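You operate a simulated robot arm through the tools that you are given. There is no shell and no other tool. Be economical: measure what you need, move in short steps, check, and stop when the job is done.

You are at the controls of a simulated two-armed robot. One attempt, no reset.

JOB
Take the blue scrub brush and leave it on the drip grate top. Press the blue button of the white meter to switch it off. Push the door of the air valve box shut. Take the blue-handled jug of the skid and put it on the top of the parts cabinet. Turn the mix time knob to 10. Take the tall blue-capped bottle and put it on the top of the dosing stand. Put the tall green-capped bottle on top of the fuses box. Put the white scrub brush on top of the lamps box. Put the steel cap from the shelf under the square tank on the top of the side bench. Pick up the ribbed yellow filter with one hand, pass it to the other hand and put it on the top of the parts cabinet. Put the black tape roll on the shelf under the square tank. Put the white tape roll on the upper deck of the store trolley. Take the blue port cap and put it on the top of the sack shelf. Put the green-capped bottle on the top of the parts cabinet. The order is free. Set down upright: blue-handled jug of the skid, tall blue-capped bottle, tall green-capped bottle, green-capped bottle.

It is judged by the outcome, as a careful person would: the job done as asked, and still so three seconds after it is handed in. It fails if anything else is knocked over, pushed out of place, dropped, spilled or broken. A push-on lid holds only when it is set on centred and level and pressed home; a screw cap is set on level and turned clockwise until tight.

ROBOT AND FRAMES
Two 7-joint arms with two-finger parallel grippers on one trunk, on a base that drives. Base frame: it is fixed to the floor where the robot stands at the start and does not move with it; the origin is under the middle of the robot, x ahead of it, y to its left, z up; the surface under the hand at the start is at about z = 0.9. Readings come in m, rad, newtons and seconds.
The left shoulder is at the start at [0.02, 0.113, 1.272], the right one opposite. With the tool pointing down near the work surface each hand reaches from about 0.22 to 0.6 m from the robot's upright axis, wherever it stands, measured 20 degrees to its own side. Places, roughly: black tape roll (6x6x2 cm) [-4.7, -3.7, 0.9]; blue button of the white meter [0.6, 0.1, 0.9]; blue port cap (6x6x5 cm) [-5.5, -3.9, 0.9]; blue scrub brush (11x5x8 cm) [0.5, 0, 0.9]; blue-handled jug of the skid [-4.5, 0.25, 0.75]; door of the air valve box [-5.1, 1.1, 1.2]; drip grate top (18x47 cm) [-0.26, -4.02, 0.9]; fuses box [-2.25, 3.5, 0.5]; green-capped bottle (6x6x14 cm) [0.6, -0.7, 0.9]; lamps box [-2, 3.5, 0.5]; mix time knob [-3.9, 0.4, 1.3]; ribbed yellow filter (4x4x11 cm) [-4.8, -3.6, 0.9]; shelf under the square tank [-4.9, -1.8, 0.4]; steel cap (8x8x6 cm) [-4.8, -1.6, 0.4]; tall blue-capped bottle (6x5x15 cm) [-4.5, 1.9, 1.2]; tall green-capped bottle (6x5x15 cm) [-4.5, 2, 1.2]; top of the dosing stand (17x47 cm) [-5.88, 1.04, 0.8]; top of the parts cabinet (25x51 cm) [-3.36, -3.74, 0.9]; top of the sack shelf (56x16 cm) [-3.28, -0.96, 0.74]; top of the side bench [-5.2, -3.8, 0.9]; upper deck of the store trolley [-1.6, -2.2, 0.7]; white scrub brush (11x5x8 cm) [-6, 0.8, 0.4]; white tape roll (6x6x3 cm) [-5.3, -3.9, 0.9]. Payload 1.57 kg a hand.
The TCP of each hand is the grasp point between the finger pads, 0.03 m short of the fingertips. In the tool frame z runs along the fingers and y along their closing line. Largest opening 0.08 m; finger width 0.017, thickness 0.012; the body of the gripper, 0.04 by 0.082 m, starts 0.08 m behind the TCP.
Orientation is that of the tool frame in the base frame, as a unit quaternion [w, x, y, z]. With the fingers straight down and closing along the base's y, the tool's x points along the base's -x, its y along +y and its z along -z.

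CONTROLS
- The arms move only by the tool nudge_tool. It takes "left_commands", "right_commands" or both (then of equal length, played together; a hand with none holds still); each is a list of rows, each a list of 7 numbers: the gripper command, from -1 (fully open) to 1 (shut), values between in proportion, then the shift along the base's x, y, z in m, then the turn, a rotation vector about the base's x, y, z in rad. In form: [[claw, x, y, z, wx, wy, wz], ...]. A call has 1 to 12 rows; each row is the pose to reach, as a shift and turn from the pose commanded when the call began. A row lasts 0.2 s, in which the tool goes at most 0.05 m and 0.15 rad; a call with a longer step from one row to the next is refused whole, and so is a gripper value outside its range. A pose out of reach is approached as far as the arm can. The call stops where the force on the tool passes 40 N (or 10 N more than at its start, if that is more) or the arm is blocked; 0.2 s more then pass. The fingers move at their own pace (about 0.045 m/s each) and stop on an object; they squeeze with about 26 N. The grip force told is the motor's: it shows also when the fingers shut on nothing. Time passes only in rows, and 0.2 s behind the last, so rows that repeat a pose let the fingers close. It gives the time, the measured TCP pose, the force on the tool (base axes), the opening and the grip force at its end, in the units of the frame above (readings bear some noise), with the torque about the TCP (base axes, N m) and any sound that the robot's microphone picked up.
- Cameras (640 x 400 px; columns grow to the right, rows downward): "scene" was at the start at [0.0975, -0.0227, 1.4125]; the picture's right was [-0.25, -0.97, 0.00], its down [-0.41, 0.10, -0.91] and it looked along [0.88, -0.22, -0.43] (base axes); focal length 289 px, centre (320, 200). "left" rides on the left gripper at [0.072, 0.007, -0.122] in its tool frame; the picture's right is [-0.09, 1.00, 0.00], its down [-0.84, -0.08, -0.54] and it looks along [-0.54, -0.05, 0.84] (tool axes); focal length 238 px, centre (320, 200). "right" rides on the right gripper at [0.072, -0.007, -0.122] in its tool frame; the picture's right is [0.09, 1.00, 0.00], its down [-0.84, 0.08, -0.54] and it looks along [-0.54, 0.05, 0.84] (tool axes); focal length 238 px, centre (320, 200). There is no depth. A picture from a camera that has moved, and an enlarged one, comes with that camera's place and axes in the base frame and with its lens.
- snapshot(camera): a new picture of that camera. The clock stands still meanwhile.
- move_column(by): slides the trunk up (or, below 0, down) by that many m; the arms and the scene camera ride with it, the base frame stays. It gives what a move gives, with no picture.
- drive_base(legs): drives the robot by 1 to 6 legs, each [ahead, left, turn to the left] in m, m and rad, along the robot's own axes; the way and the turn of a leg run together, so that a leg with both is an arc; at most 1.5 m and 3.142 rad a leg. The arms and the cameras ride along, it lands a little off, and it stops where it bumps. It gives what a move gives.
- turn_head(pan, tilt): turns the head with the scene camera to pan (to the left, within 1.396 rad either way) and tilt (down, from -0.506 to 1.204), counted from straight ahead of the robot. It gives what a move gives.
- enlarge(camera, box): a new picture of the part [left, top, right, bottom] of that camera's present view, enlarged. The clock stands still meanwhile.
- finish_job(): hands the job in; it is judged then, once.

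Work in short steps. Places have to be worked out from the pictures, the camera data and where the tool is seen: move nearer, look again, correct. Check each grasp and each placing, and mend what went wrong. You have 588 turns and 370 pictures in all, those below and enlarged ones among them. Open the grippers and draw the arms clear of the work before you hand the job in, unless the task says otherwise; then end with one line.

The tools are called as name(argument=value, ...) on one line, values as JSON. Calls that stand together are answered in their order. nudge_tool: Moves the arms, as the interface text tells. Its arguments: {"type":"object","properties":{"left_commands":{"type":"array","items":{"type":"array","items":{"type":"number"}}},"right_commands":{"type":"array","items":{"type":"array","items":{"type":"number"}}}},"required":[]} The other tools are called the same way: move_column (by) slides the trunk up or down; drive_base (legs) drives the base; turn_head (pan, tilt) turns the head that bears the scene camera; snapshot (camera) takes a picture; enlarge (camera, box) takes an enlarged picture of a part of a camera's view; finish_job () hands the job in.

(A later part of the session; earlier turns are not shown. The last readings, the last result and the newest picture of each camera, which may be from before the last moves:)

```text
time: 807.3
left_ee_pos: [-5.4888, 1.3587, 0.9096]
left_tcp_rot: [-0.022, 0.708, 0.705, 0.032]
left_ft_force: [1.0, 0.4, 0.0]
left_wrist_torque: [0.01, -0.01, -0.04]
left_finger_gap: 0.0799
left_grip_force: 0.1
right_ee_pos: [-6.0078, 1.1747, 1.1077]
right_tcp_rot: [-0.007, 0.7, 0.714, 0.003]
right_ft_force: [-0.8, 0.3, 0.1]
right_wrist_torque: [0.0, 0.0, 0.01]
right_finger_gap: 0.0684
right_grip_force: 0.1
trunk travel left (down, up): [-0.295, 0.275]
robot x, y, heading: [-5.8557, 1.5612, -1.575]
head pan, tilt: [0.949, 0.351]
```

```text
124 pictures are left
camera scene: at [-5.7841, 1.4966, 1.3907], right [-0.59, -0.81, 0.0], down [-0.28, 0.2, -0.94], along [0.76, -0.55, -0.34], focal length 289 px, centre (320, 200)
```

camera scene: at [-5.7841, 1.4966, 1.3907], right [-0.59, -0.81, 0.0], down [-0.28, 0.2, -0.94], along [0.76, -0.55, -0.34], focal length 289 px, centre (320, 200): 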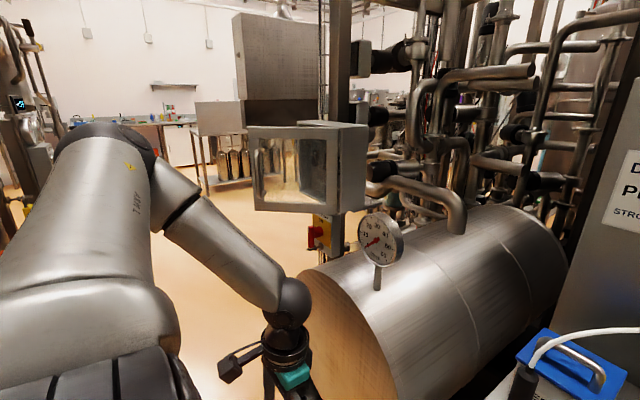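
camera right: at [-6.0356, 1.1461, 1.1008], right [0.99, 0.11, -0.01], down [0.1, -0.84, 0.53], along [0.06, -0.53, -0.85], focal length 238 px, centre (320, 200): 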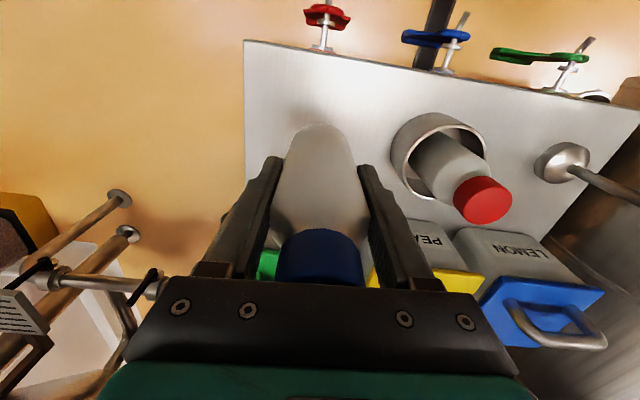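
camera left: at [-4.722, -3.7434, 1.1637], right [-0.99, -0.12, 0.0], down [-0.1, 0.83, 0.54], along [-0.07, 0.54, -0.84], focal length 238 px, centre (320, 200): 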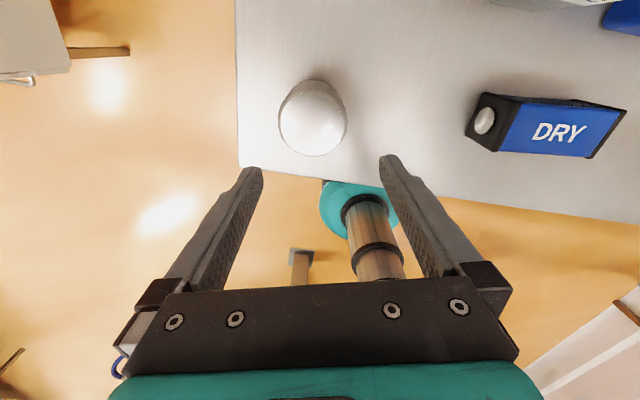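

The door's hinge is near [-5.18, 1.01] and its free edge near [-5.06, 1.21], so it must be pushed south-east from its outer side. I'll pull the right hand in, close it, and strafe east to stand behind the door.

nudge_tool(right_commands=[[0, 0, 0.03, 0.03, 0, 0, 0], [1, 0, 0.06, 0.06, 0, 0, 0], [1, 0, 0.09, 0.09, 0, 0, 0]])

drive_base(legs=[[-0.1, 0, 0], [0, 0.62, 0]])

turn_head(pan=0.1, tilt=0.5)

snapshot(camera="scene")

```text
time: 808.1
left_ee_pos: [-5.4902, 1.36, 0.9107]
left_tcp_rot: [-0.023, 0.709, 0.704, 0.032]
left_ft_force: [0.3, -1.3, -1.5]
left_wrist_torque: [-0.03, -0.01, 0.01]
left_finger_gap: 0.0799
left_grip_force: 0.0
right_ee_pos: [-6.0085, 1.2685, 1.1965]
right_tcp_rot: [-0.007, 0.7, 0.714, 0.003]
right_ft_force: [0.0, -0.1, 0.4]
right_wrist_torque: [-0.04, -0.01, -0.02]
right_finger_gap: 0.0
right_grip_force: 0.5
trunk travel left (down, up): [-0.295, 0.275]
robot x, y, heading: [-5.8572, 1.5616, -1.574]
head pan, tilt: [0.949, 0.351]
```

```text
time: 812.4
left_ee_pos: [-4.8574, 1.4544, 0.9103]
left_tcp_rot: [-0.022, 0.709, 0.704, 0.032]
left_ft_force: [-0.2, -0.7, 0.0]
left_wrist_torque: [-0.01, 0.01, -0.02]
left_finger_gap: 0.08
left_grip_force: 0.1
right_ee_pos: [-5.377, 1.3648, 1.1989]
right_tcp_rot: [-0.009, 0.701, 0.713, 0.003]
right_ft_force: [0.2, 0.6, 0.5]
right_wrist_torque: [-0.01, 0.03, -0.01]
right_finger_gap: 0.0
right_grip_force: 21.4
trunk travel left (down, up): [-0.295, 0.275]
robot x, y, heading: [-5.2252, 1.6553, -1.578]
head pan, tilt: [0.949, 0.351]
```

```text
time: 813.6
left_ee_pos: [-4.8581, 1.4555, 0.9115]
left_tcp_rot: [-0.022, 0.71, 0.703, 0.032]
left_ft_force: [-0.1, 0.5, -0.4]
left_wrist_torque: [-0.03, 0.0, 0.0]
left_finger_gap: 0.0799
left_grip_force: 0.0
right_ee_pos: [-5.3771, 1.3648, 1.1966]
right_tcp_rot: [-0.008, 0.701, 0.713, 0.003]
right_ft_force: [0.1, -0.9, 0.2]
right_wrist_torque: [0.0, 0.01, 0.02]
right_finger_gap: 0.0
right_grip_force: 21.6
trunk travel left (down, up): [-0.295, 0.275]
robot x, y, heading: [-5.228, 1.6537, -1.581]
head pan, tilt: [0.099, 0.499]
```

```text
123 pictures are left
camera scene: at [-5.2188, 1.5572, 1.377], right [-1.0, -0.09, 0.0], down [-0.04, 0.48, -0.88], along [0.08, -0.87, -0.48], focal length 289 px, centre (320, 200)
```

scene: 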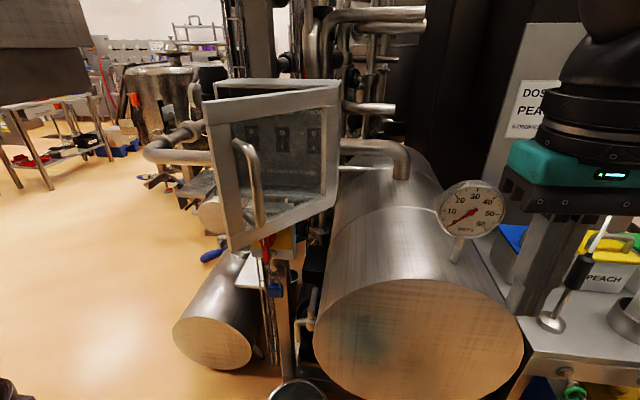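

Triangulated: hinge [-5.203, 1.027], free edge [-5.035, 1.19] at z 1.2. I'll shift east a bit so the right hand is behind the free edge, with the closed fingertips at z ≈ 1.2.

drive_base(legs=[[0, 0.24, 0], [0.06, 0, 0]])

nudge_tool(right_commands=[[1, 0.01, 0, 0.02, 0, 0, 0], [1, 0.02, -0.01, 0.04, 0, 0, 0]])

turn_head(pan=-0.2, tilt=0.6)

snapshot(camera="scene")

```text
time: 815.9
left_ee_pos: [-4.6172, 1.3917, 0.9105]
left_tcp_rot: [-0.023, 0.71, 0.703, 0.033]
left_ft_force: [-0.9, -0.8, 0.9]
left_wrist_torque: [0.02, 0.05, 0.03]
left_finger_gap: 0.0798
left_grip_force: 0.0
right_ee_pos: [-5.1364, 1.3013, 1.1961]
right_tcp_rot: [-0.008, 0.701, 0.713, 0.002]
right_ft_force: [0.3, -0.5, 0.6]
right_wrist_torque: [0.05, -0.01, 0.0]
right_finger_gap: 0.0
right_grip_force: 21.3
trunk travel left (down, up): [-0.295, 0.275]
robot x, y, heading: [-4.9813, 1.6004, -1.583]
head pan, tilt: [0.099, 0.499]
```

```text
time: 816.5
left_ee_pos: [-4.6178, 1.3916, 0.9112]
left_tcp_rot: [-0.022, 0.71, 0.703, 0.032]
left_ft_force: [-0.4, -0.1, -0.7]
left_wrist_torque: [-0.01, -0.01, -0.02]
left_finger_gap: 0.0799
left_grip_force: 0.0
right_ee_pos: [-5.1169, 1.2929, 1.2372]
right_tcp_rot: [-0.009, 0.702, 0.712, 0.003]
right_ft_force: [-0.9, 1.1, -0.3]
right_wrist_torque: [0.0, -0.03, -0.02]
right_finger_gap: 0.0003
right_grip_force: 20.8
trunk travel left (down, up): [-0.295, 0.275]
robot x, y, heading: [-4.9865, 1.5907, -1.579]
head pan, tilt: [0.099, 0.499]
```

```text
time: 817.3
left_ee_pos: [-4.6173, 1.3918, 0.9106]
left_tcp_rot: [-0.023, 0.71, 0.703, 0.033]
left_ft_force: [0.2, -0.4, 0.8]
left_wrist_torque: [0.0, -0.01, -0.04]
left_finger_gap: 0.08
left_grip_force: 0.0
right_ee_pos: [-5.1176, 1.2919, 1.2379]
right_tcp_rot: [-0.008, 0.701, 0.713, 0.003]
right_ft_force: [-1.2, 0.3, -0.1]
right_wrist_torque: [-0.01, 0.01, 0.03]
right_finger_gap: 0.0
right_grip_force: 21.3
trunk travel left (down, up): [-0.295, 0.275]
robot x, y, heading: [-4.9882, 1.5961, -1.586]
head pan, tilt: [-0.201, 0.6]
```

```text
122 pictures are left
camera scene: at [-5.0047, 1.4994, 1.3679], right [-0.98, 0.21, 0.0], down [0.12, 0.55, -0.83], along [-0.17, -0.81, -0.56], focal length 289 px, centre (320, 200)
```

scene: 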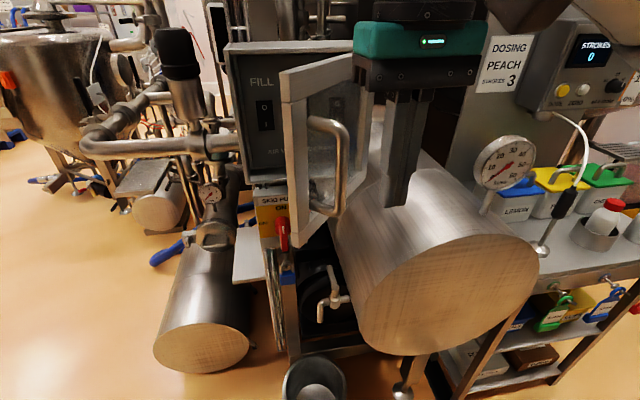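

Now push along the door's closing arc, near its free-edge frame.

nudge_tool(right_commands=[[1, 0.02, -0.035, 0, 0, 0, 0], [1, 0.043, -0.067, 0, 0, 0, 0], [1, 0.065, -0.1, 0, 0, 0, 0], [1, 0.091, -0.129, 0, 0, 0, 0], [1, 0.112, -0.162, 0, 0, 0, 0], [1, 0.127, -0.198, 0, 0, 0, 0]])

snapshot(camera="scene")

```text
time: 818.7
left_ee_pos: [-4.6168, 1.3916, 0.9098]
left_tcp_rot: [-0.022, 0.71, 0.703, 0.032]
left_ft_force: [0.6, -0.3, -1.3]
left_wrist_torque: [0.06, 0.02, -0.01]
left_finger_gap: 0.0801
left_grip_force: 0.0
right_ee_pos: [-4.9902, 1.0938, 1.2383]
right_tcp_rot: [-0.009, 0.7, 0.714, 0.002]
right_ft_force: [0.2, 0.3, -0.7]
right_wrist_torque: [-0.02, 0.03, 0.01]
right_finger_gap: 0.0
right_grip_force: 21.2
trunk travel left (down, up): [-0.295, 0.275]
robot x, y, heading: [-4.9857, 1.5951, -1.583]
head pan, tilt: [-0.201, 0.6]
```

```text
121 pictures are left
camera scene: at [-5.0029, 1.4995, 1.3679], right [-0.98, 0.21, 0.0], down [0.12, 0.55, -0.83], along [-0.17, -0.81, -0.56], focal length 289 px, centre (320, 200)
```

scene: 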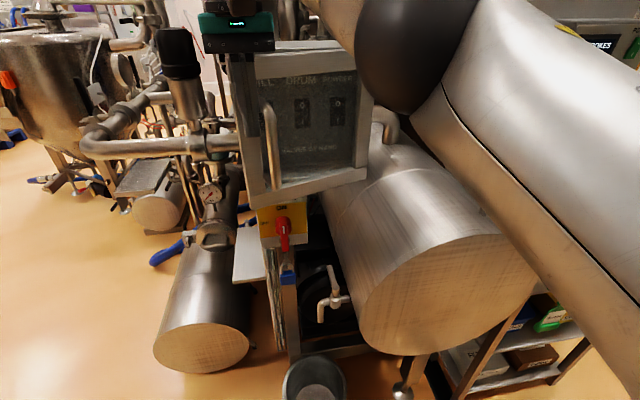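

Nearly shut; push the last bit until firm contact.

nudge_tool(right_commands=[[1, 0.006, -0.015, 0, 0, 0, 0], [1, 0.008, -0.027, 0, 0, 0, 0], [1, 0.01, -0.037, 0, 0, 0, 0], [1, 0.01, -0.045, 0, 0, 0, 0], [1, 0.01, -0.053, 0, 0, 0, 0], [1, 0.01, -0.06, 0, 0, 0, 0]])

snapshot(camera="scene")

```text
time: 820.1
left_ee_pos: [-4.6169, 1.3952, 0.9123]
left_tcp_rot: [-0.021, 0.71, 0.703, 0.031]
left_ft_force: [-0.7, -0.9, 0.7]
left_wrist_torque: [0.01, 0.0, -0.02]
left_finger_gap: 0.0799
left_grip_force: 0.1
right_ee_pos: [-4.992, 1.0843, 1.2296]
right_tcp_rot: [-0.004, 0.701, 0.713, 0.001]
right_ft_force: [-0.2, 0.2, 33.2]
right_wrist_torque: [-0.57, -0.78, 0.03]
right_finger_gap: 0.0
right_grip_force: 20.8
right hand out of reach, approached as far as the arm can: row 1, 2, 3, 4, 5, 6
trunk travel left (down, up): [-0.295, 0.275]
robot x, y, heading: [-4.9857, 1.5948, -1.58]
head pan, tilt: [-0.201, 0.6]
```

```text
120 pictures are left
camera scene: at [-5.0049, 1.5021, 1.3685], right [-0.98, 0.21, 0.0], down [0.12, 0.55, -0.83], along [-0.17, -0.81, -0.56], focal length 289 px, centre (320, 200)
```

scene: 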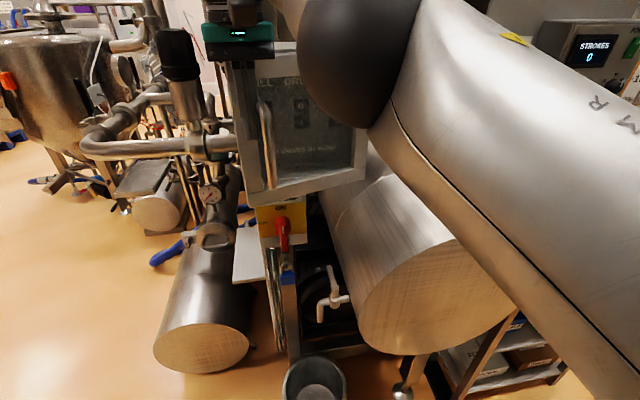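

The hand is pressing on something below and the arm is stretched. Lift slightly, bring the base 7 cm closer, and push again.

nudge_tool(right_commands=[[1, 0, 0.005, 0.02, 0, 0, 0], [1, -0.02, 0.02, 0.025, 0, 0, 0], [1, -0.04, 0.04, 0.025, 0, 0, 0]])

snapshot(camera="scene")

```text
time: 820.9
left_ee_pos: [-4.6172, 1.3918, 0.911]
left_tcp_rot: [-0.021, 0.71, 0.703, 0.033]
left_ft_force: [0.8, -0.2, 0.1]
left_wrist_torque: [-0.04, 0.01, 0.0]
left_finger_gap: 0.0799
left_grip_force: 0.0
right_ee_pos: [-5.0345, 1.1219, 1.2509]
right_tcp_rot: [-0.008, 0.702, 0.712, 0.003]
right_ft_force: [-2.0, -1.4, 0.4]
right_wrist_torque: [-0.1, 0.06, 0.0]
right_finger_gap: 0.0001
right_grip_force: 21.0
trunk travel left (down, up): [-0.295, 0.275]
robot x, y, heading: [-4.9853, 1.5988, -1.584]
head pan, tilt: [-0.201, 0.6]
```

```text
119 pictures are left
camera scene: at [-5.0055, 1.4999, 1.3679], right [-0.98, 0.21, 0.0], down [0.12, 0.55, -0.83], along [-0.17, -0.81, -0.56], focal length 289 px, centre (320, 200)
```

scene: 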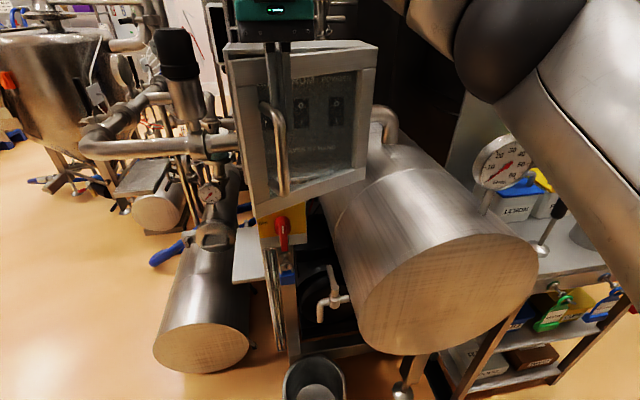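

enlarge(camera="scene", box=[200, 20, 400, 230])

```text
1.90 times, centred on (300, 125) of scene
camera zoom: at [-5.0055, 1.4999, 1.3679], right [-0.98, 0.21, 0.0], down [0.12, 0.55, -0.83], along [-0.17, -0.81, -0.56], focal length 550 px, centre (358, 343)
```

zoom: 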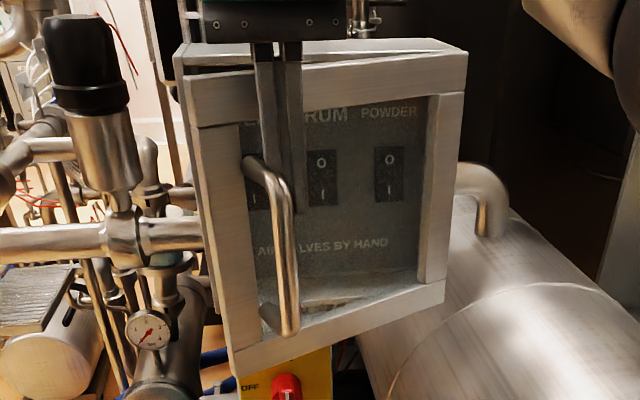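

A small wedge gap remains. Bring the base closer with the hand held back, then push the frame home.

nudge_tool(right_commands=[[1, 0.0, 0.03, 0, 0, 0, 0], [1, 0.01, 0.06, 0, 0, 0, 0], [1, 0.02, 0.09, 0, 0, 0, 0]])

drive_base(legs=[[0.1, 0, 0]])

nudge_tool(right_commands=[[1, 0.01, -0.02, -0.01, 0, 0, 0], [1, 0.02, -0.035, -0.01, 0, 0, 0], [1, 0.02, -0.045, -0.01, 0, 0, 0], [1, 0.02, -0.055, -0.01, 0, 0, 0], [1, 0.02, -0.063, -0.01, 0, 0, 0], [1, 0.02, -0.07, -0.01, 0, 0, 0], [1, 0.02, -0.077, -0.01, 0, 0, 0], [1, 0.02, -0.084, -0.01, 0, 0, 0], [1, 0.02, -0.09, -0.01, 0, 0, 0]])

enlarge(camera="scene", box=[200, 20, 400, 230])

```text
time: 821.7
left_ee_pos: [-4.6167, 1.3932, 0.9114]
left_tcp_rot: [-0.022, 0.709, 0.704, 0.031]
left_ft_force: [0.0, -0.4, -0.7]
left_wrist_torque: [-0.01, -0.01, -0.02]
left_finger_gap: 0.08
left_grip_force: 0.0
right_ee_pos: [-5.0118, 1.2113, 1.2513]
right_tcp_rot: [-0.008, 0.701, 0.713, 0.003]
right_ft_force: [-0.3, -0.3, -0.8]
right_wrist_torque: [-0.02, 0.02, 0.01]
right_finger_gap: 0.0
right_grip_force: 21.2
trunk travel left (down, up): [-0.295, 0.275]
robot x, y, heading: [-4.9867, 1.5987, -1.58]
head pan, tilt: [-0.201, 0.6]
```

```text
time: 822.9
left_ee_pos: [-4.6177, 1.2937, 0.9113]
left_tcp_rot: [-0.023, 0.71, 0.703, 0.032]
left_ft_force: [0.0, -0.6, 0.2]
left_wrist_torque: [0.04, 0.0, -0.02]
left_finger_gap: 0.0799
left_grip_force: 0.0
right_ee_pos: [-5.0141, 1.1124, 1.2508]
right_tcp_rot: [-0.009, 0.701, 0.713, 0.003]
right_ft_force: [0.7, 0.4, -0.5]
right_wrist_torque: [0.06, 0.0, 0.02]
right_finger_gap: 0.0002
right_grip_force: 21.2
trunk travel left (down, up): [-0.295, 0.275]
robot x, y, heading: [-4.9897, 1.5003, -1.58]
head pan, tilt: [-0.201, 0.6]
```

```text
time: 824.9
left_ee_pos: [-4.6174, 1.2944, 0.9107]
left_tcp_rot: [-0.023, 0.71, 0.703, 0.032]
left_ft_force: [0.3, -0.6, 0.1]
left_wrist_torque: [-0.02, -0.01, 0.03]
left_finger_gap: 0.08
left_grip_force: 0.0
right_ee_pos: [-4.9949, 1.0237, 1.2411]
right_tcp_rot: [-0.008, 0.702, 0.713, 0.003]
right_ft_force: [-0.4, 1.2, -0.4]
right_wrist_torque: [0.0, 0.02, -0.01]
right_finger_gap: 0.0
right_grip_force: 21.1
trunk travel left (down, up): [-0.295, 0.275]
robot x, y, heading: [-4.9882, 1.4997, -1.578]
head pan, tilt: [-0.201, 0.6]
```

```text
1.90 times, centred on (300, 125) of scene
camera zoom: at [-5.0058, 1.4015, 1.3679], right [-0.98, 0.21, 0.0], down [0.12, 0.55, -0.83], along [-0.17, -0.81, -0.56], focal length 550 px, centre (358, 343)
```

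zoom: 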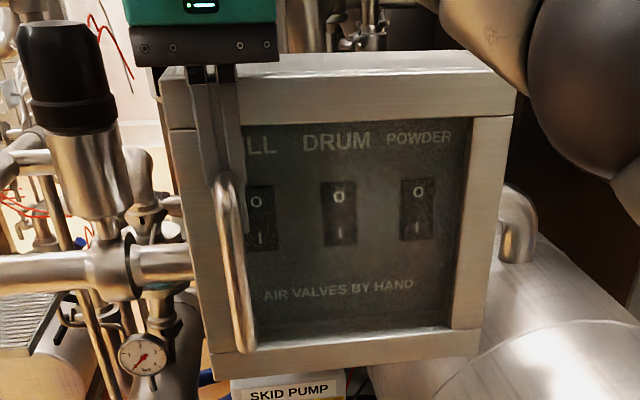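

It looks flush now. Push a little further until it's firmly against the box.

nudge_tool(right_commands=[[1, 0, -0.006, 0, 0, 0, 0], [1, 0, -0.012, 0, 0, 0, 0], [1, 0, -0.018, 0, 0, 0, 0], [1, 0, -0.024, 0, 0, 0, 0], [1, 0, -0.03, 0, 0, 0, 0], [1, 0, -0.036, 0, 0, 0, 0]])

enlarge(camera="scene", box=[200, 20, 400, 230])

```text
time: 825.4
left_ee_pos: [-4.62, 1.2973, 0.9127]
left_tcp_rot: [-0.019, 0.711, 0.702, 0.031]
left_ft_force: [-0.3, 0.4, -0.3]
left_wrist_torque: [-0.04, -0.02, 0.02]
left_finger_gap: 0.0802
left_grip_force: 0.1
right_ee_pos: [-4.9953, 1.0234, 1.2411]
right_tcp_rot: [-0.015, 0.699, 0.715, 0.007]
right_ft_force: [-5.4, 22.4, -1.8]
right_wrist_torque: [-1.57, -0.41, -0.34]
right_finger_gap: 0.0
right_grip_force: 21.8
trunk travel left (down, up): [-0.295, 0.275]
robot x, y, heading: [-4.9836, 1.4987, -1.582]
head pan, tilt: [-0.201, 0.6]
stopped in row 2 (right hand): the force on the tool passed its limit at 46 N (the readings are from after the stop); the commanded pose is now the measured one
```

```text
1.90 times, centred on (300, 125) of scene
camera zoom: at [-5.0075, 1.4073, 1.3683], right [-0.98, 0.21, 0.0], down [0.12, 0.55, -0.83], along [-0.17, -0.81, -0.56], focal length 550 px, centre (358, 343)
```

zoom: 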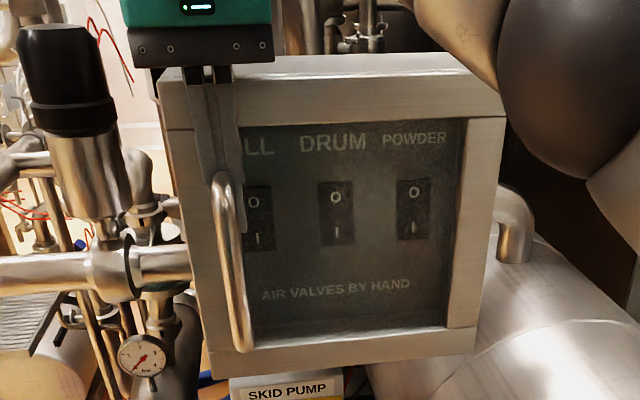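

The door is firmly shut. Withdraw and go back in front of the dosing stand to look under it for the white brush.

nudge_tool(right_commands=[[1, -0.01, 0.03, 0, 0, 0, 0], [1, -0.02, 0.06, 0, 0, 0, 0], [0, -0.03, 0.1, 0, 0, 0, 0], [-1, -0.05, 0.14, 0, 0, 0, 0], [-1, -0.07, 0.17, 0, 0, 0, 0]])

drive_base(legs=[[-0.15, 0, 0], [0, -0.87, 0]])

move_column(by=-0.29)

turn_head(pan=-0.1, tilt=0.6)

snapshot(camera="scene")

```text
time: 826.6
left_ee_pos: [-4.6184, 1.2944, 0.9114]
left_tcp_rot: [-0.022, 0.711, 0.703, 0.031]
left_ft_force: [0.4, -0.3, -0.1]
left_wrist_torque: [-0.03, -0.01, 0.01]
left_finger_gap: 0.08
left_grip_force: 0.1
right_ee_pos: [-5.0658, 1.1884, 1.2406]
right_tcp_rot: [-0.014, 0.701, 0.713, 0.005]
right_ft_force: [-0.1, 0.3, 0.6]
right_wrist_torque: [0.0, -0.02, 0.01]
right_finger_gap: 0.0646
right_grip_force: 0.1
trunk travel left (down, up): [-0.295, 0.275]
robot x, y, heading: [-4.9863, 1.4989, -1.582]
head pan, tilt: [-0.201, 0.6]
```

```text
time: 832.1
left_ee_pos: [-5.4769, 1.4548, 0.9102]
left_tcp_rot: [-0.022, 0.715, 0.698, 0.032]
left_ft_force: [0.2, 0.6, 0.8]
left_wrist_torque: [-0.02, 0.01, -0.01]
left_finger_gap: 0.0799
left_grip_force: 0.0
right_ee_pos: [-5.9235, 1.3528, 1.2403]
right_tcp_rot: [-0.014, 0.704, 0.71, 0.005]
right_ft_force: [0.3, -0.3, -0.6]
right_wrist_torque: [0.01, -0.02, -0.01]
right_finger_gap: 0.0801
right_grip_force: 0.1
trunk travel left (down, up): [-0.295, 0.275]
robot x, y, heading: [-5.8386, 1.6637, -1.598]
head pan, tilt: [-0.201, 0.6]
```

```text
time: 835.0
left_ee_pos: [-5.4762, 1.4548, 0.6201]
left_tcp_rot: [-0.022, 0.715, 0.698, 0.032]
left_ft_force: [-0.2, 0.1, 0.4]
left_wrist_torque: [0.02, 0.01, 0.0]
left_finger_gap: 0.08
left_grip_force: 0.0
right_ee_pos: [-5.9249, 1.3522, 0.9511]
right_tcp_rot: [-0.015, 0.704, 0.71, 0.006]
right_ft_force: [0.9, -0.5, -0.2]
right_wrist_torque: [-0.02, -0.02, -0.02]
right_finger_gap: 0.0802
right_grip_force: 0.1
trunk travel left (down, up): [-0.005, 0.565]
robot x, y, heading: [-5.8476, 1.664, -1.594]
head pan, tilt: [-0.201, 0.6]
```

```text
time: 835.7
left_ee_pos: [-5.4757, 1.4545, 0.6204]
left_tcp_rot: [-0.022, 0.715, 0.699, 0.032]
left_ft_force: [-0.6, -0.4, -0.2]
left_wrist_torque: [-0.01, 0.01, -0.01]
left_finger_gap: 0.0799
left_grip_force: 0.1
right_ee_pos: [-5.9244, 1.3518, 0.9521]
right_tcp_rot: [-0.014, 0.704, 0.71, 0.005]
right_ft_force: [-1.4, 0.4, 0.6]
right_wrist_torque: [0.0, 0.01, 0.04]
right_finger_gap: 0.08
right_grip_force: 0.1
trunk travel left (down, up): [-0.005, 0.565]
robot x, y, heading: [-5.8414, 1.6647, -1.6]
head pan, tilt: [-0.099, 0.6]
```

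```text
115 pictures are left
camera scene: at [-5.8539, 1.5655, 1.0779], right [-0.99, 0.12, 0.0], down [0.07, 0.56, -0.83], along [-0.1, -0.82, -0.56], focal length 289 px, centre (320, 200)
```

scene: 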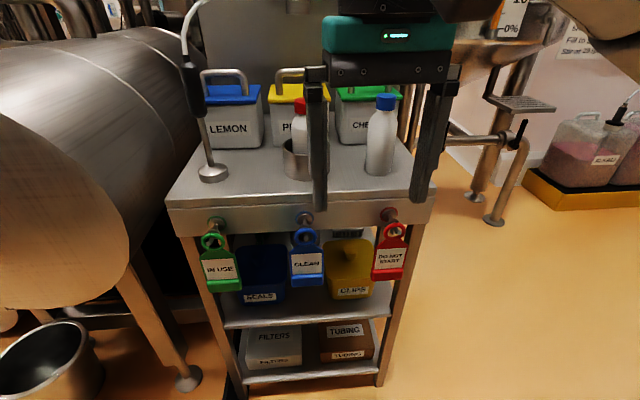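

enlarge(camera="scene", box=[200, 210, 420, 390])

```text
2.22 times, centred on (310, 300) of scene
camera zoom: at [-5.8539, 1.5655, 1.0779], right [-0.99, 0.12, 0.0], down [0.07, 0.56, -0.83], along [-0.1, -0.82, -0.56], focal length 642 px, centre (342, -22)
```

zoom: 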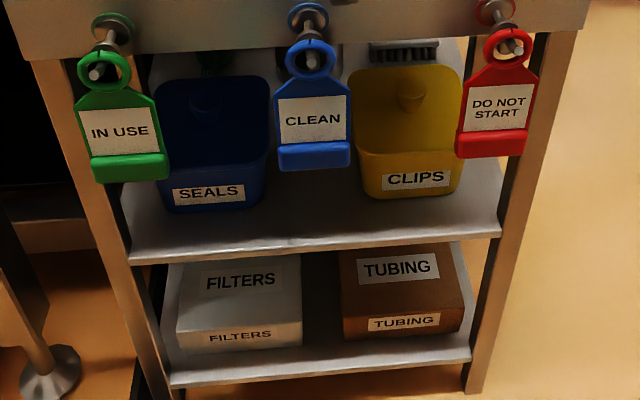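

The white brush (bristles visible) sits at the back of the upper shelf behind the CLIPS bin; the open west side gives access. I'll drive round to the west side, facing east.

drive_base(legs=[[0, -0.85, 0.03], [0, 0, 1.57], [0, -0.7, 0]])

turn_head(pan=0.0, tilt=0.6)

snapshot(camera="scene")

```text
time: 839.5
left_ee_pos: [-6.1836, 1.4716, 0.6106]
left_tcp_rot: [-0.034, 0.707, 0.706, 0.024]
left_ft_force: [-0.6, 0.1, 0.2]
left_wrist_torque: [0.01, -0.03, 0.01]
left_finger_gap: 0.0802
left_grip_force: 0.0
right_ee_pos: [-6.616, 1.3572, 0.9518]
right_tcp_rot: [-0.028, 0.692, 0.721, -0.003]
right_ft_force: [-0.1, -0.1, -0.1]
right_wrist_torque: [0.0, 0.02, 0.02]
right_finger_gap: 0.08
right_grip_force: 0.1
trunk travel left (down, up): [-0.005, 0.565]
robot x, y, heading: [-6.5668, 1.6716, -1.575]
head pan, tilt: [-0.099, 0.6]
stopped in leg 1: the robot was blocked; the commanded pose is now the measured one
```

```text
time: 840.1
left_ee_pos: [-6.1844, 1.4701, 0.6071]
left_tcp_rot: [-0.036, 0.708, 0.705, 0.024]
left_ft_force: [1.1, -0.2, -0.2]
left_wrist_torque: [0.03, -0.02, -0.02]
left_finger_gap: 0.0799
left_grip_force: 0.1
right_ee_pos: [-6.6181, 1.3566, 0.951]
right_tcp_rot: [-0.03, 0.694, 0.719, -0.003]
right_ft_force: [1.0, 0.1, -0.4]
right_wrist_torque: [0.02, 0.01, 0.02]
right_finger_gap: 0.0804
right_grip_force: 0.1
trunk travel left (down, up): [-0.005, 0.565]
robot x, y, heading: [-6.5668, 1.6725, -1.576]
head pan, tilt: [0.0, 0.6]
```

```text
113 pictures are left
camera scene: at [-6.5414, 1.5694, 1.0769], right [-1.0, 0.0, 0.03], down [-0.02, 0.57, -0.82], along [-0.02, -0.82, -0.57], focal length 289 px, centre (320, 200)
```

scene: 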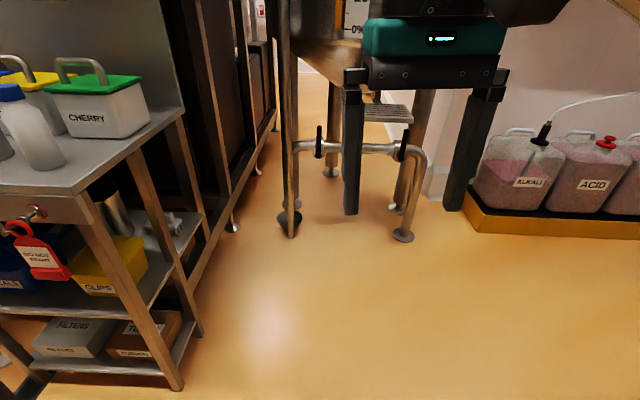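

Something on the right (the gate) blocked me; I can see the brush at about [-6.03, 0.76] on the shelf. Step away, move forward, and turn east there.

drive_base(legs=[[0, 0.05, 0], [0.38, 0, 0], [0, 0, 1.57]])

turn_head(pan=-0.5, tilt=0.6)

snapshot(camera="scene")

```text
time: 842.6
left_ee_pos: [-6.1538, 1.1821, 0.6204]
left_tcp_rot: [-0.032, 0.702, 0.71, 0.046]
left_ft_force: [0.5, 1.3, -0.2]
left_wrist_torque: [-0.08, 0.04, 0.02]
left_finger_gap: 0.08
left_grip_force: 0.0
right_ee_pos: [-6.5978, 1.0657, 0.9505]
right_tcp_rot: [-0.016, 0.697, 0.717, 0.005]
right_ft_force: [0.0, -0.2, 0.5]
right_wrist_torque: [0.02, 0.03, -0.01]
right_finger_gap: 0.0798
right_grip_force: 0.0
trunk travel left (down, up): [-0.005, 0.565]
robot x, y, heading: [-6.5247, 1.3752, -1.579]
head pan, tilt: [0.0, 0.6]
stopped in leg 2: the force on the tool passed its limit at 103 N (the readings are from after the stop); the commanded pose is now the measured one
```

```text
time: 843.6
left_ee_pos: [-6.1546, 1.1816, 0.6209]
left_tcp_rot: [-0.032, 0.703, 0.709, 0.045]
left_ft_force: [-0.1, 1.8, -0.9]
left_wrist_torque: [-0.2, 0.1, 0.06]
left_finger_gap: 0.08
left_grip_force: 0.0
right_ee_pos: [-6.5987, 1.0647, 0.9488]
right_tcp_rot: [-0.016, 0.697, 0.717, 0.006]
right_ft_force: [-0.3, 0.2, 0.1]
right_wrist_torque: [0.02, 0.0, 0.0]
right_finger_gap: 0.0801
right_grip_force: 0.0
trunk travel left (down, up): [-0.005, 0.565]
robot x, y, heading: [-6.5215, 1.3762, -1.579]
head pan, tilt: [-0.499, 0.6]
```

```text
112 pictures are left
camera scene: at [-6.5671, 1.2889, 1.0779], right [-0.87, 0.49, 0.0], down [0.27, 0.49, -0.83], along [-0.4, -0.72, -0.56], focal length 289 px, centre (320, 200)
```

scene: 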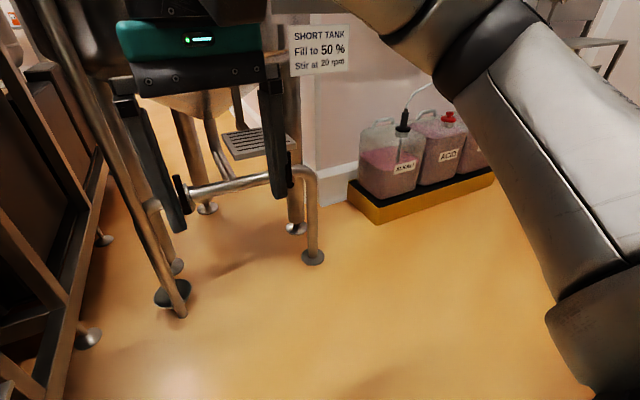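

The left hand bumped the stand's corner. Back off at once and check the stand.

drive_base(legs=[[-0.12, 0, 0]])

turn_head(pan=0.8, tilt=0.4)

snapshot(camera="scene")

```text
time: 844.8
left_ee_pos: [-6.1536, 1.2999, 0.6193]
left_tcp_rot: [-0.031, 0.703, 0.709, 0.046]
left_ft_force: [-0.5, 0.1, 0.7]
left_wrist_torque: [0.0, 0.05, -0.01]
left_finger_gap: 0.0798
left_grip_force: 0.1
right_ee_pos: [-6.598, 1.1822, 0.95]
right_tcp_rot: [-0.016, 0.697, 0.717, 0.006]
right_ft_force: [-0.8, -0.7, 0.4]
right_wrist_torque: [0.02, 0.0, 0.0]
right_finger_gap: 0.0804
right_grip_force: 0.1
trunk travel left (down, up): [-0.005, 0.565]
robot x, y, heading: [-6.5232, 1.4933, -1.576]
head pan, tilt: [-0.499, 0.6]
```

```text
time: 846.3
left_ee_pos: [-6.1528, 1.299, 0.6194]
left_tcp_rot: [-0.031, 0.703, 0.71, 0.045]
left_ft_force: [0.4, 0.3, -0.2]
left_wrist_torque: [0.02, 0.01, 0.02]
left_finger_gap: 0.0803
left_grip_force: 0.0
right_ee_pos: [-6.598, 1.1826, 0.9489]
right_tcp_rot: [-0.017, 0.697, 0.717, 0.005]
right_ft_force: [-0.1, 0.6, 1.2]
right_wrist_torque: [0.0, -0.01, -0.02]
right_finger_gap: 0.0802
right_grip_force: 0.0
trunk travel left (down, up): [-0.005, 0.565]
robot x, y, heading: [-6.518, 1.4943, -1.585]
head pan, tilt: [0.799, 0.4]
```

```text
111 pictures are left
camera scene: at [-6.4573, 1.4183, 1.0961], right [-0.7, -0.71, 0.0], down [-0.28, 0.27, -0.92], along [0.65, -0.65, -0.39], focal length 289 px, centre (320, 200)
```

scene: 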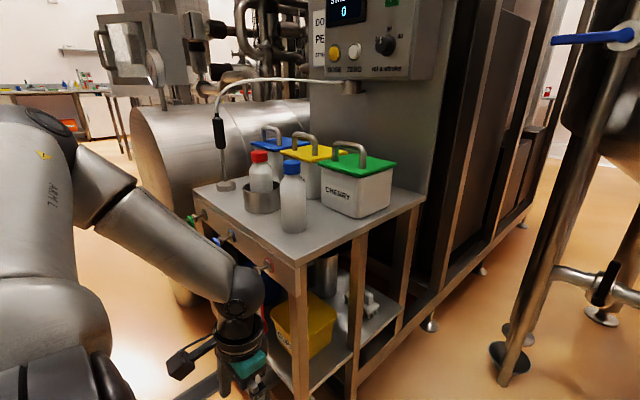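

The stand and bottles are fine. Check the valve box door in the background.

enlarge(camera="scene", box=[60, 0, 230, 120])

```text
3.33 times, centred on (145, 60) of scene
camera zoom: at [-6.4573, 1.4183, 1.0961], right [-0.7, -0.71, 0.0], down [-0.28, 0.27, -0.92], along [0.65, -0.65, -0.39], focal length 962 px, centre (903, 667)
```

zoom: 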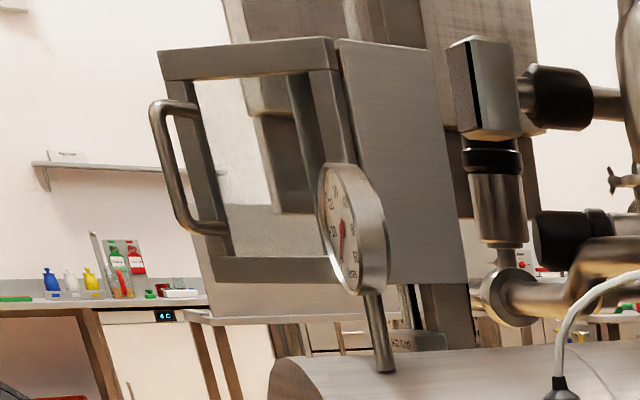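

The door swung open again (my finger likely caught its handle on withdrawing); I'll redo that later. Now turn east here and strafe south to the stand's west side.

drive_base(legs=[[0, 0, 1.58], [0, -0.6, 0]])

turn_head(pan=-0.1, tilt=0.7)

snapshot(camera="scene")

```text
time: 853.6
left_ee_pos: [-6.3312, 1.259, 0.6198]
left_tcp_rot: [-0.054, -0.013, 0.998, 0.009]
left_ft_force: [0.0, 1.3, 0.4]
left_wrist_torque: [-0.01, -0.02, 0.03]
left_finger_gap: 0.0802
left_grip_force: 0.0
right_ee_pos: [-6.2056, 0.8154, 0.9499]
right_tcp_rot: [-0.015, -0.022, 1.0, -0.008]
right_ft_force: [0.0, -0.3, -0.3]
right_wrist_torque: [-0.01, 0.01, 0.0]
right_finger_gap: 0.0797
right_grip_force: 0.2
trunk travel left (down, up): [-0.005, 0.565]
robot x, y, heading: [-6.517, 0.8879, 0.006]
head pan, tilt: [0.799, 0.4]
```

```text
time: 854.8
left_ee_pos: [-6.3302, 1.2577, 0.6208]
left_tcp_rot: [-0.054, -0.012, 0.998, 0.008]
left_ft_force: [0.6, -0.1, 0.0]
left_wrist_torque: [-0.02, 0.04, 0.0]
left_finger_gap: 0.08
left_grip_force: 0.0
right_ee_pos: [-6.2038, 0.8168, 0.9487]
right_tcp_rot: [-0.015, -0.022, 1.0, -0.008]
right_ft_force: [-0.3, 0.4, -0.3]
right_wrist_torque: [-0.03, -0.01, 0.03]
right_finger_gap: 0.0799
right_grip_force: 0.1
trunk travel left (down, up): [-0.005, 0.565]
robot x, y, heading: [-6.5176, 0.8884, 0.008]
head pan, tilt: [-0.099, 0.7]
```

```text
109 pictures are left
camera scene: at [-6.4252, 0.8799, 1.0693], right [-0.09, -1.0, 0.0], down [-0.64, 0.06, -0.77], along [0.76, -0.07, -0.64], focal length 289 px, centre (320, 200)
```

scene: 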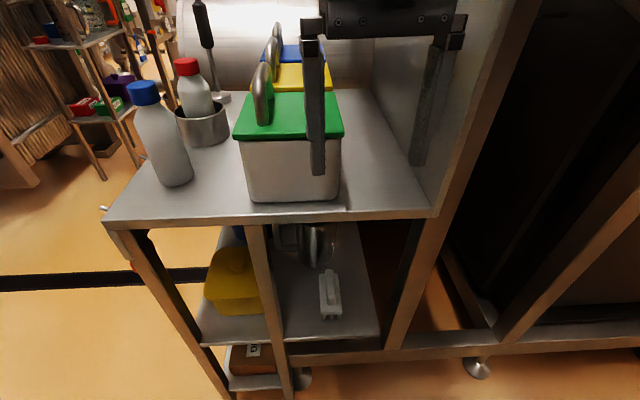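

The brush lies at about [-6.05, 0.823] with its long axis toward me, just inside the shelf's west edge. I'll back up slightly, then pitch the hand 45° forward while lowering it in front of the opening.

drive_base(legs=[[-0.11, 0, 0]])

nudge_tool(right_commands=[[-0.6, 0.04, 0.003, -0.01, 0, 0, 0], [-0.6, 0.08, 0.006, -0.03, 0, 0, 0], [-0.6, 0.1, 0.006, -0.06, 0, -0.1, 0], [-0.6, 0.11, 0.006, -0.1, 0, -0.2, 0], [-0.6, 0.11, 0.006, -0.14, 0, -0.3, 0], [-0.6, 0.11, 0.006, -0.18, 0, -0.4, 0], [-0.6, 0.11, 0.006, -0.22, 0, -0.5, 0], [-0.6, 0.11, 0.006, -0.26, 0, -0.6, 0], [-0.6, 0.11, 0.006, -0.3, 0, -0.7, 0], [-0.6, 0.11, 0.006, -0.34, 0, -0.785, 0], [-0.6, 0.12, 0.006, -0.37, 0, -0.785, 0]])

snapshot(camera="right")

snapshot(camera="scene")

```text
time: 856.0
left_ee_pos: [-6.4418, 1.258, 0.6199]
left_tcp_rot: [-0.055, -0.014, 0.998, 0.01]
left_ft_force: [0.2, -0.7, -0.2]
left_wrist_torque: [-0.01, -0.03, 0.0]
left_finger_gap: 0.0797
left_grip_force: 0.0
right_ee_pos: [-6.3175, 0.815, 0.9498]
right_tcp_rot: [-0.016, -0.023, 1.0, -0.008]
right_ft_force: [0.3, -0.4, 0.1]
right_wrist_torque: [-0.01, -0.01, 0.04]
right_finger_gap: 0.0799
right_grip_force: 0.0
trunk travel left (down, up): [-0.005, 0.565]
robot x, y, heading: [-6.631, 0.8858, 0.007]
head pan, tilt: [-0.099, 0.7]
```

```text
time: 858.4
left_ee_pos: [-6.4418, 1.2588, 0.62]
left_tcp_rot: [-0.054, -0.013, 0.998, 0.009]
left_ft_force: [-0.4, -0.8, 0.4]
left_wrist_torque: [0.0, 0.0, -0.01]
left_finger_gap: 0.0802
left_grip_force: 0.0
right_ee_pos: [-6.1965, 0.8193, 0.5795]
right_tcp_rot: [0.367, -0.018, 0.93, -0.015]
right_ft_force: [-0.4, 0.0, -0.7]
right_wrist_torque: [-0.02, -0.02, -0.03]
right_finger_gap: 0.0638
right_grip_force: 0.0
trunk travel left (down, up): [-0.005, 0.565]
robot x, y, heading: [-6.6307, 0.8872, 0.007]
head pan, tilt: [-0.099, 0.7]
```

```text
108 pictures are left
camera right: at [-6.3319, 0.8115, 0.6195], right [-0.09, 0.99, -0.1], down [0.24, 0.12, 0.96], along [0.97, 0.06, -0.25], focal length 238 px, centre (320, 200)
```

right: 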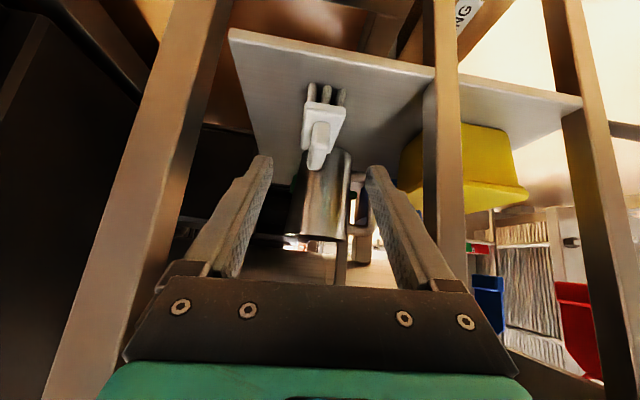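

```text
107 pictures are left
camera scene: at [-6.5376, 0.8792, 1.0693], right [-0.09, -1.0, 0.0], down [-0.64, 0.06, -0.76], along [0.76, -0.07, -0.64], focal length 289 px, centre (320, 200)
```

scene: 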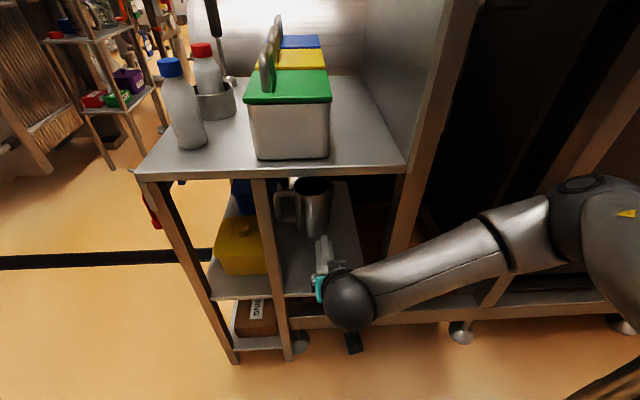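

The brush is dead ahead: front end near x -6.06, y 0.823. Advance along the tool axis and grip its front part.

nudge_tool(right_commands=[[-0.75, 0.033, 0.001, -0.027, 0, 0, 0], [-0.75, 0.066, 0.002, -0.054, 0, 0, 0], [-0.75, 0.099, 0.003, -0.081, 0, 0, 0], [-0.75, 0.13, 0.003, -0.107, 0, 0, 0]])

snapshot(camera="right")

```text
time: 859.4
left_ee_pos: [-6.4424, 1.2586, 0.6198]
left_tcp_rot: [-0.054, -0.014, 0.998, 0.009]
left_ft_force: [-0.4, -0.9, 0.0]
left_wrist_torque: [-0.03, 0.01, -0.01]
left_finger_gap: 0.08
left_grip_force: 0.1
right_ee_pos: [-6.0702, 0.8263, 0.4715]
right_tcp_rot: [0.367, -0.019, 0.93, -0.014]
right_ft_force: [1.1, 0.2, 0.3]
right_wrist_torque: [0.0, -0.01, 0.03]
right_finger_gap: 0.0701
right_grip_force: 0.1
trunk travel left (down, up): [-0.005, 0.565]
robot x, y, heading: [-6.6299, 0.8842, 0.006]
head pan, tilt: [-0.099, 0.7]
```

```text
106 pictures are left
camera right: at [-6.2047, 0.8175, 0.5127], right [-0.09, 0.99, -0.1], down [0.24, 0.12, 0.96], along [0.97, 0.06, -0.25], focal length 238 px, centre (320, 200)
```

right: 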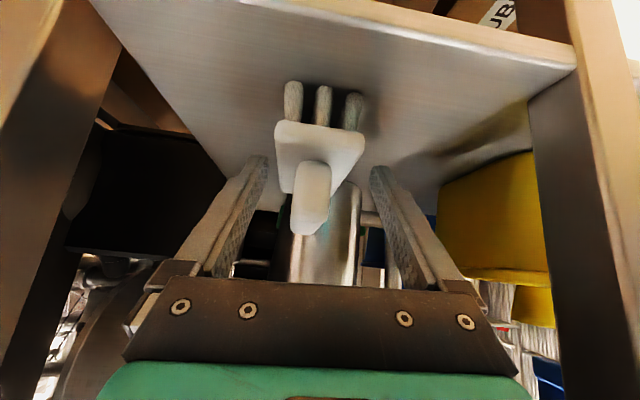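

Fingers straddle the brush body. Advance 2.5 cm more and close.

nudge_tool(right_commands=[[-0.75, 0.015, -0.002, -0.008, 0, 0, 0], [-0.75, 0.028, -0.003, -0.015, 0, 0, 0], [0, 0.028, -0.003, -0.015, 0, 0, 0], [1, 0.028, -0.003, -0.015, 0, 0, 0], [1, 0.028, -0.003, -0.015, 0, 0, 0], [1, 0.028, -0.003, -0.015, 0, 0, 0], [1, 0.028, -0.003, 0.0, 0, 0, 0]])

snapshot(camera="right")

```text
time: 861.0
left_ee_pos: [-6.4425, 1.2581, 0.6207]
left_tcp_rot: [-0.054, -0.013, 0.998, 0.01]
left_ft_force: [-0.4, 0.2, 0.2]
left_wrist_torque: [0.02, -0.01, 0.03]
left_finger_gap: 0.0799
left_grip_force: 0.1
right_ee_pos: [-6.0414, 0.8219, 0.471]
right_tcp_rot: [0.368, -0.018, 0.93, -0.015]
right_ft_force: [0.0, 0.4, -2.2]
right_wrist_torque: [0.0, 0.01, -0.02]
right_finger_gap: 0.0498
right_grip_force: 25.7
trunk travel left (down, up): [-0.005, 0.565]
robot x, y, heading: [-6.6272, 0.8902, 0.007]
head pan, tilt: [-0.099, 0.7]
```

```text
105 pictures are left
camera right: at [-6.1758, 0.8133, 0.5119], right [-0.09, 0.99, -0.1], down [0.24, 0.12, 0.96], along [0.97, 0.06, -0.25], focal length 238 px, centre (320, 200)
```

right: 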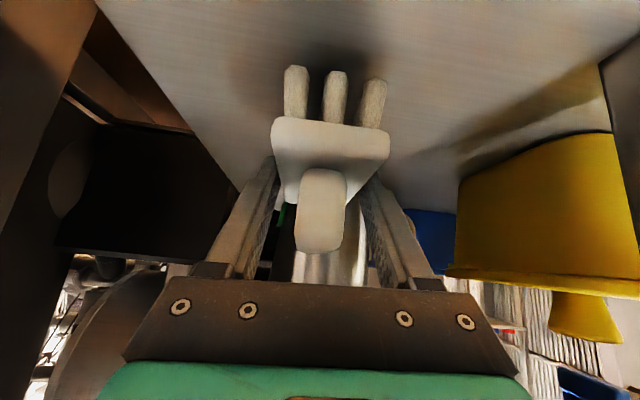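

Brush gripped and lifted. Back straight out from under the table, then raise the trunk high before moving on.

drive_base(legs=[[-0.23, 0, 0]])

move_column(by=0.55)

snapshot(camera="scene")

```text
time: 862.7
left_ee_pos: [-6.6712, 1.2564, 0.6203]
left_tcp_rot: [-0.055, -0.012, 0.998, 0.01]
left_ft_force: [-0.8, -0.1, -0.6]
left_wrist_torque: [-0.02, 0.0, -0.02]
left_finger_gap: 0.0799
left_grip_force: 0.1
right_ee_pos: [-6.2714, 0.8183, 0.4718]
right_tcp_rot: [0.367, -0.016, 0.93, -0.016]
right_ft_force: [-0.2, 0.1, -1.2]
right_wrist_torque: [0.03, -0.03, 0.0]
right_finger_gap: 0.0496
right_grip_force: 26.2
trunk travel left (down, up): [-0.005, 0.565]
robot x, y, heading: [-6.8604, 0.8859, -0.001]
head pan, tilt: [-0.099, 0.7]
```

```text
refused: 0.55 is not a number from -0.4 to 0.4
```

```text
104 pictures are left
camera scene: at [-6.7675, 0.8776, 1.0693], right [-0.1, -1.0, 0.0], down [-0.64, 0.06, -0.76], along [0.76, -0.07, -0.64], focal length 289 px, centre (320, 200)
```

scene: 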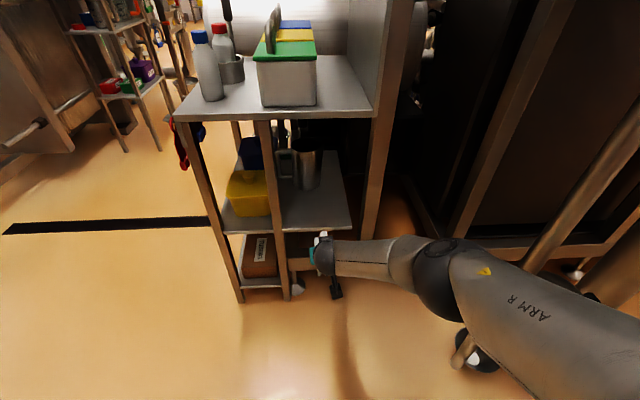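

move_column(by=0.4)

move_column(by=0.15)

nudge_tool(right_commands=[[1, 0, 0, 0.04, 0, 0, 0], [1, 0, 0, 0.08, 0, 0, 0], [1, 0, 0, 0.12, 0, 0, 0], [1, 0, 0, 0.15, 0, 0, 0]])

snapshot(camera="scene")

```text
time: 866.5
left_ee_pos: [-6.6715, 1.2568, 1.0198]
left_tcp_rot: [-0.055, -0.012, 0.998, 0.01]
left_ft_force: [0.2, -0.1, 0.1]
left_wrist_torque: [0.01, -0.01, -0.03]
left_finger_gap: 0.0799
left_grip_force: 0.0
right_ee_pos: [-6.2715, 0.8172, 0.8711]
right_tcp_rot: [0.368, -0.016, 0.929, -0.016]
right_ft_force: [-0.6, -0.3, -1.1]
right_wrist_torque: [-0.01, -0.01, 0.06]
right_finger_gap: 0.0499
right_grip_force: 26.2
trunk travel left (down, up): [-0.405, 0.165]
robot x, y, heading: [-6.8585, 0.8846, 0.004]
head pan, tilt: [-0.099, 0.7]
```

```text
time: 868.3
left_ee_pos: [-6.6711, 1.2557, 1.1707]
left_tcp_rot: [-0.055, -0.011, 0.998, 0.009]
left_ft_force: [0.0, -0.2, -0.2]
left_wrist_torque: [0.0, -0.01, 0.0]
left_finger_gap: 0.08
left_grip_force: 0.1
right_ee_pos: [-6.2731, 0.8177, 1.0221]
right_tcp_rot: [0.368, -0.015, 0.929, -0.017]
right_ft_force: [0.6, -1.1, -1.3]
right_wrist_torque: [0.0, -0.03, -0.01]
right_finger_gap: 0.05
right_grip_force: 26.0
trunk travel left (down, up): [-0.555, 0.015]
robot x, y, heading: [-6.8583, 0.8844, 0.004]
head pan, tilt: [-0.099, 0.7]
```

```text
time: 869.3
left_ee_pos: [-6.6713, 1.2553, 1.1696]
left_tcp_rot: [-0.054, -0.012, 0.998, 0.009]
left_ft_force: [0.2, 0.0, -0.9]
left_wrist_torque: [-0.01, -0.01, 0.03]
left_finger_gap: 0.0797
left_grip_force: 0.0
right_ee_pos: [-6.27, 0.8161, 1.1722]
right_tcp_rot: [0.368, -0.017, 0.93, -0.016]
right_ft_force: [0.1, -0.2, -1.3]
right_wrist_torque: [0.01, -0.03, 0.02]
right_finger_gap: 0.0498
right_grip_force: 26.0
trunk travel left (down, up): [-0.555, 0.015]
robot x, y, heading: [-6.8658, 0.8853, 0.008]
head pan, tilt: [-0.099, 0.7]
```

```text
103 pictures are left
camera scene: at [-6.7677, 0.8778, 1.6193], right [-0.1, -1.0, 0.0], down [-0.64, 0.06, -0.77], along [0.76, -0.07, -0.64], focal length 289 px, centre (320, 200)
```

scene: 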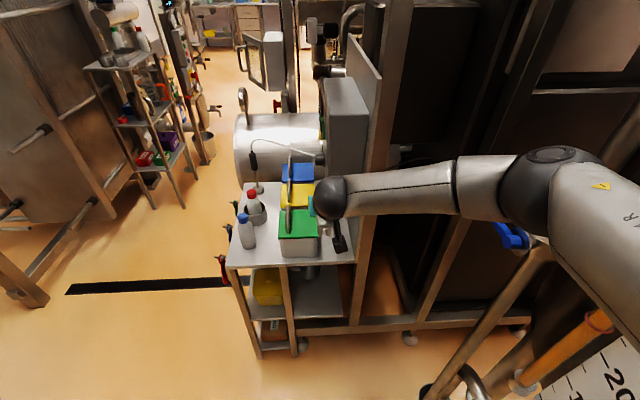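

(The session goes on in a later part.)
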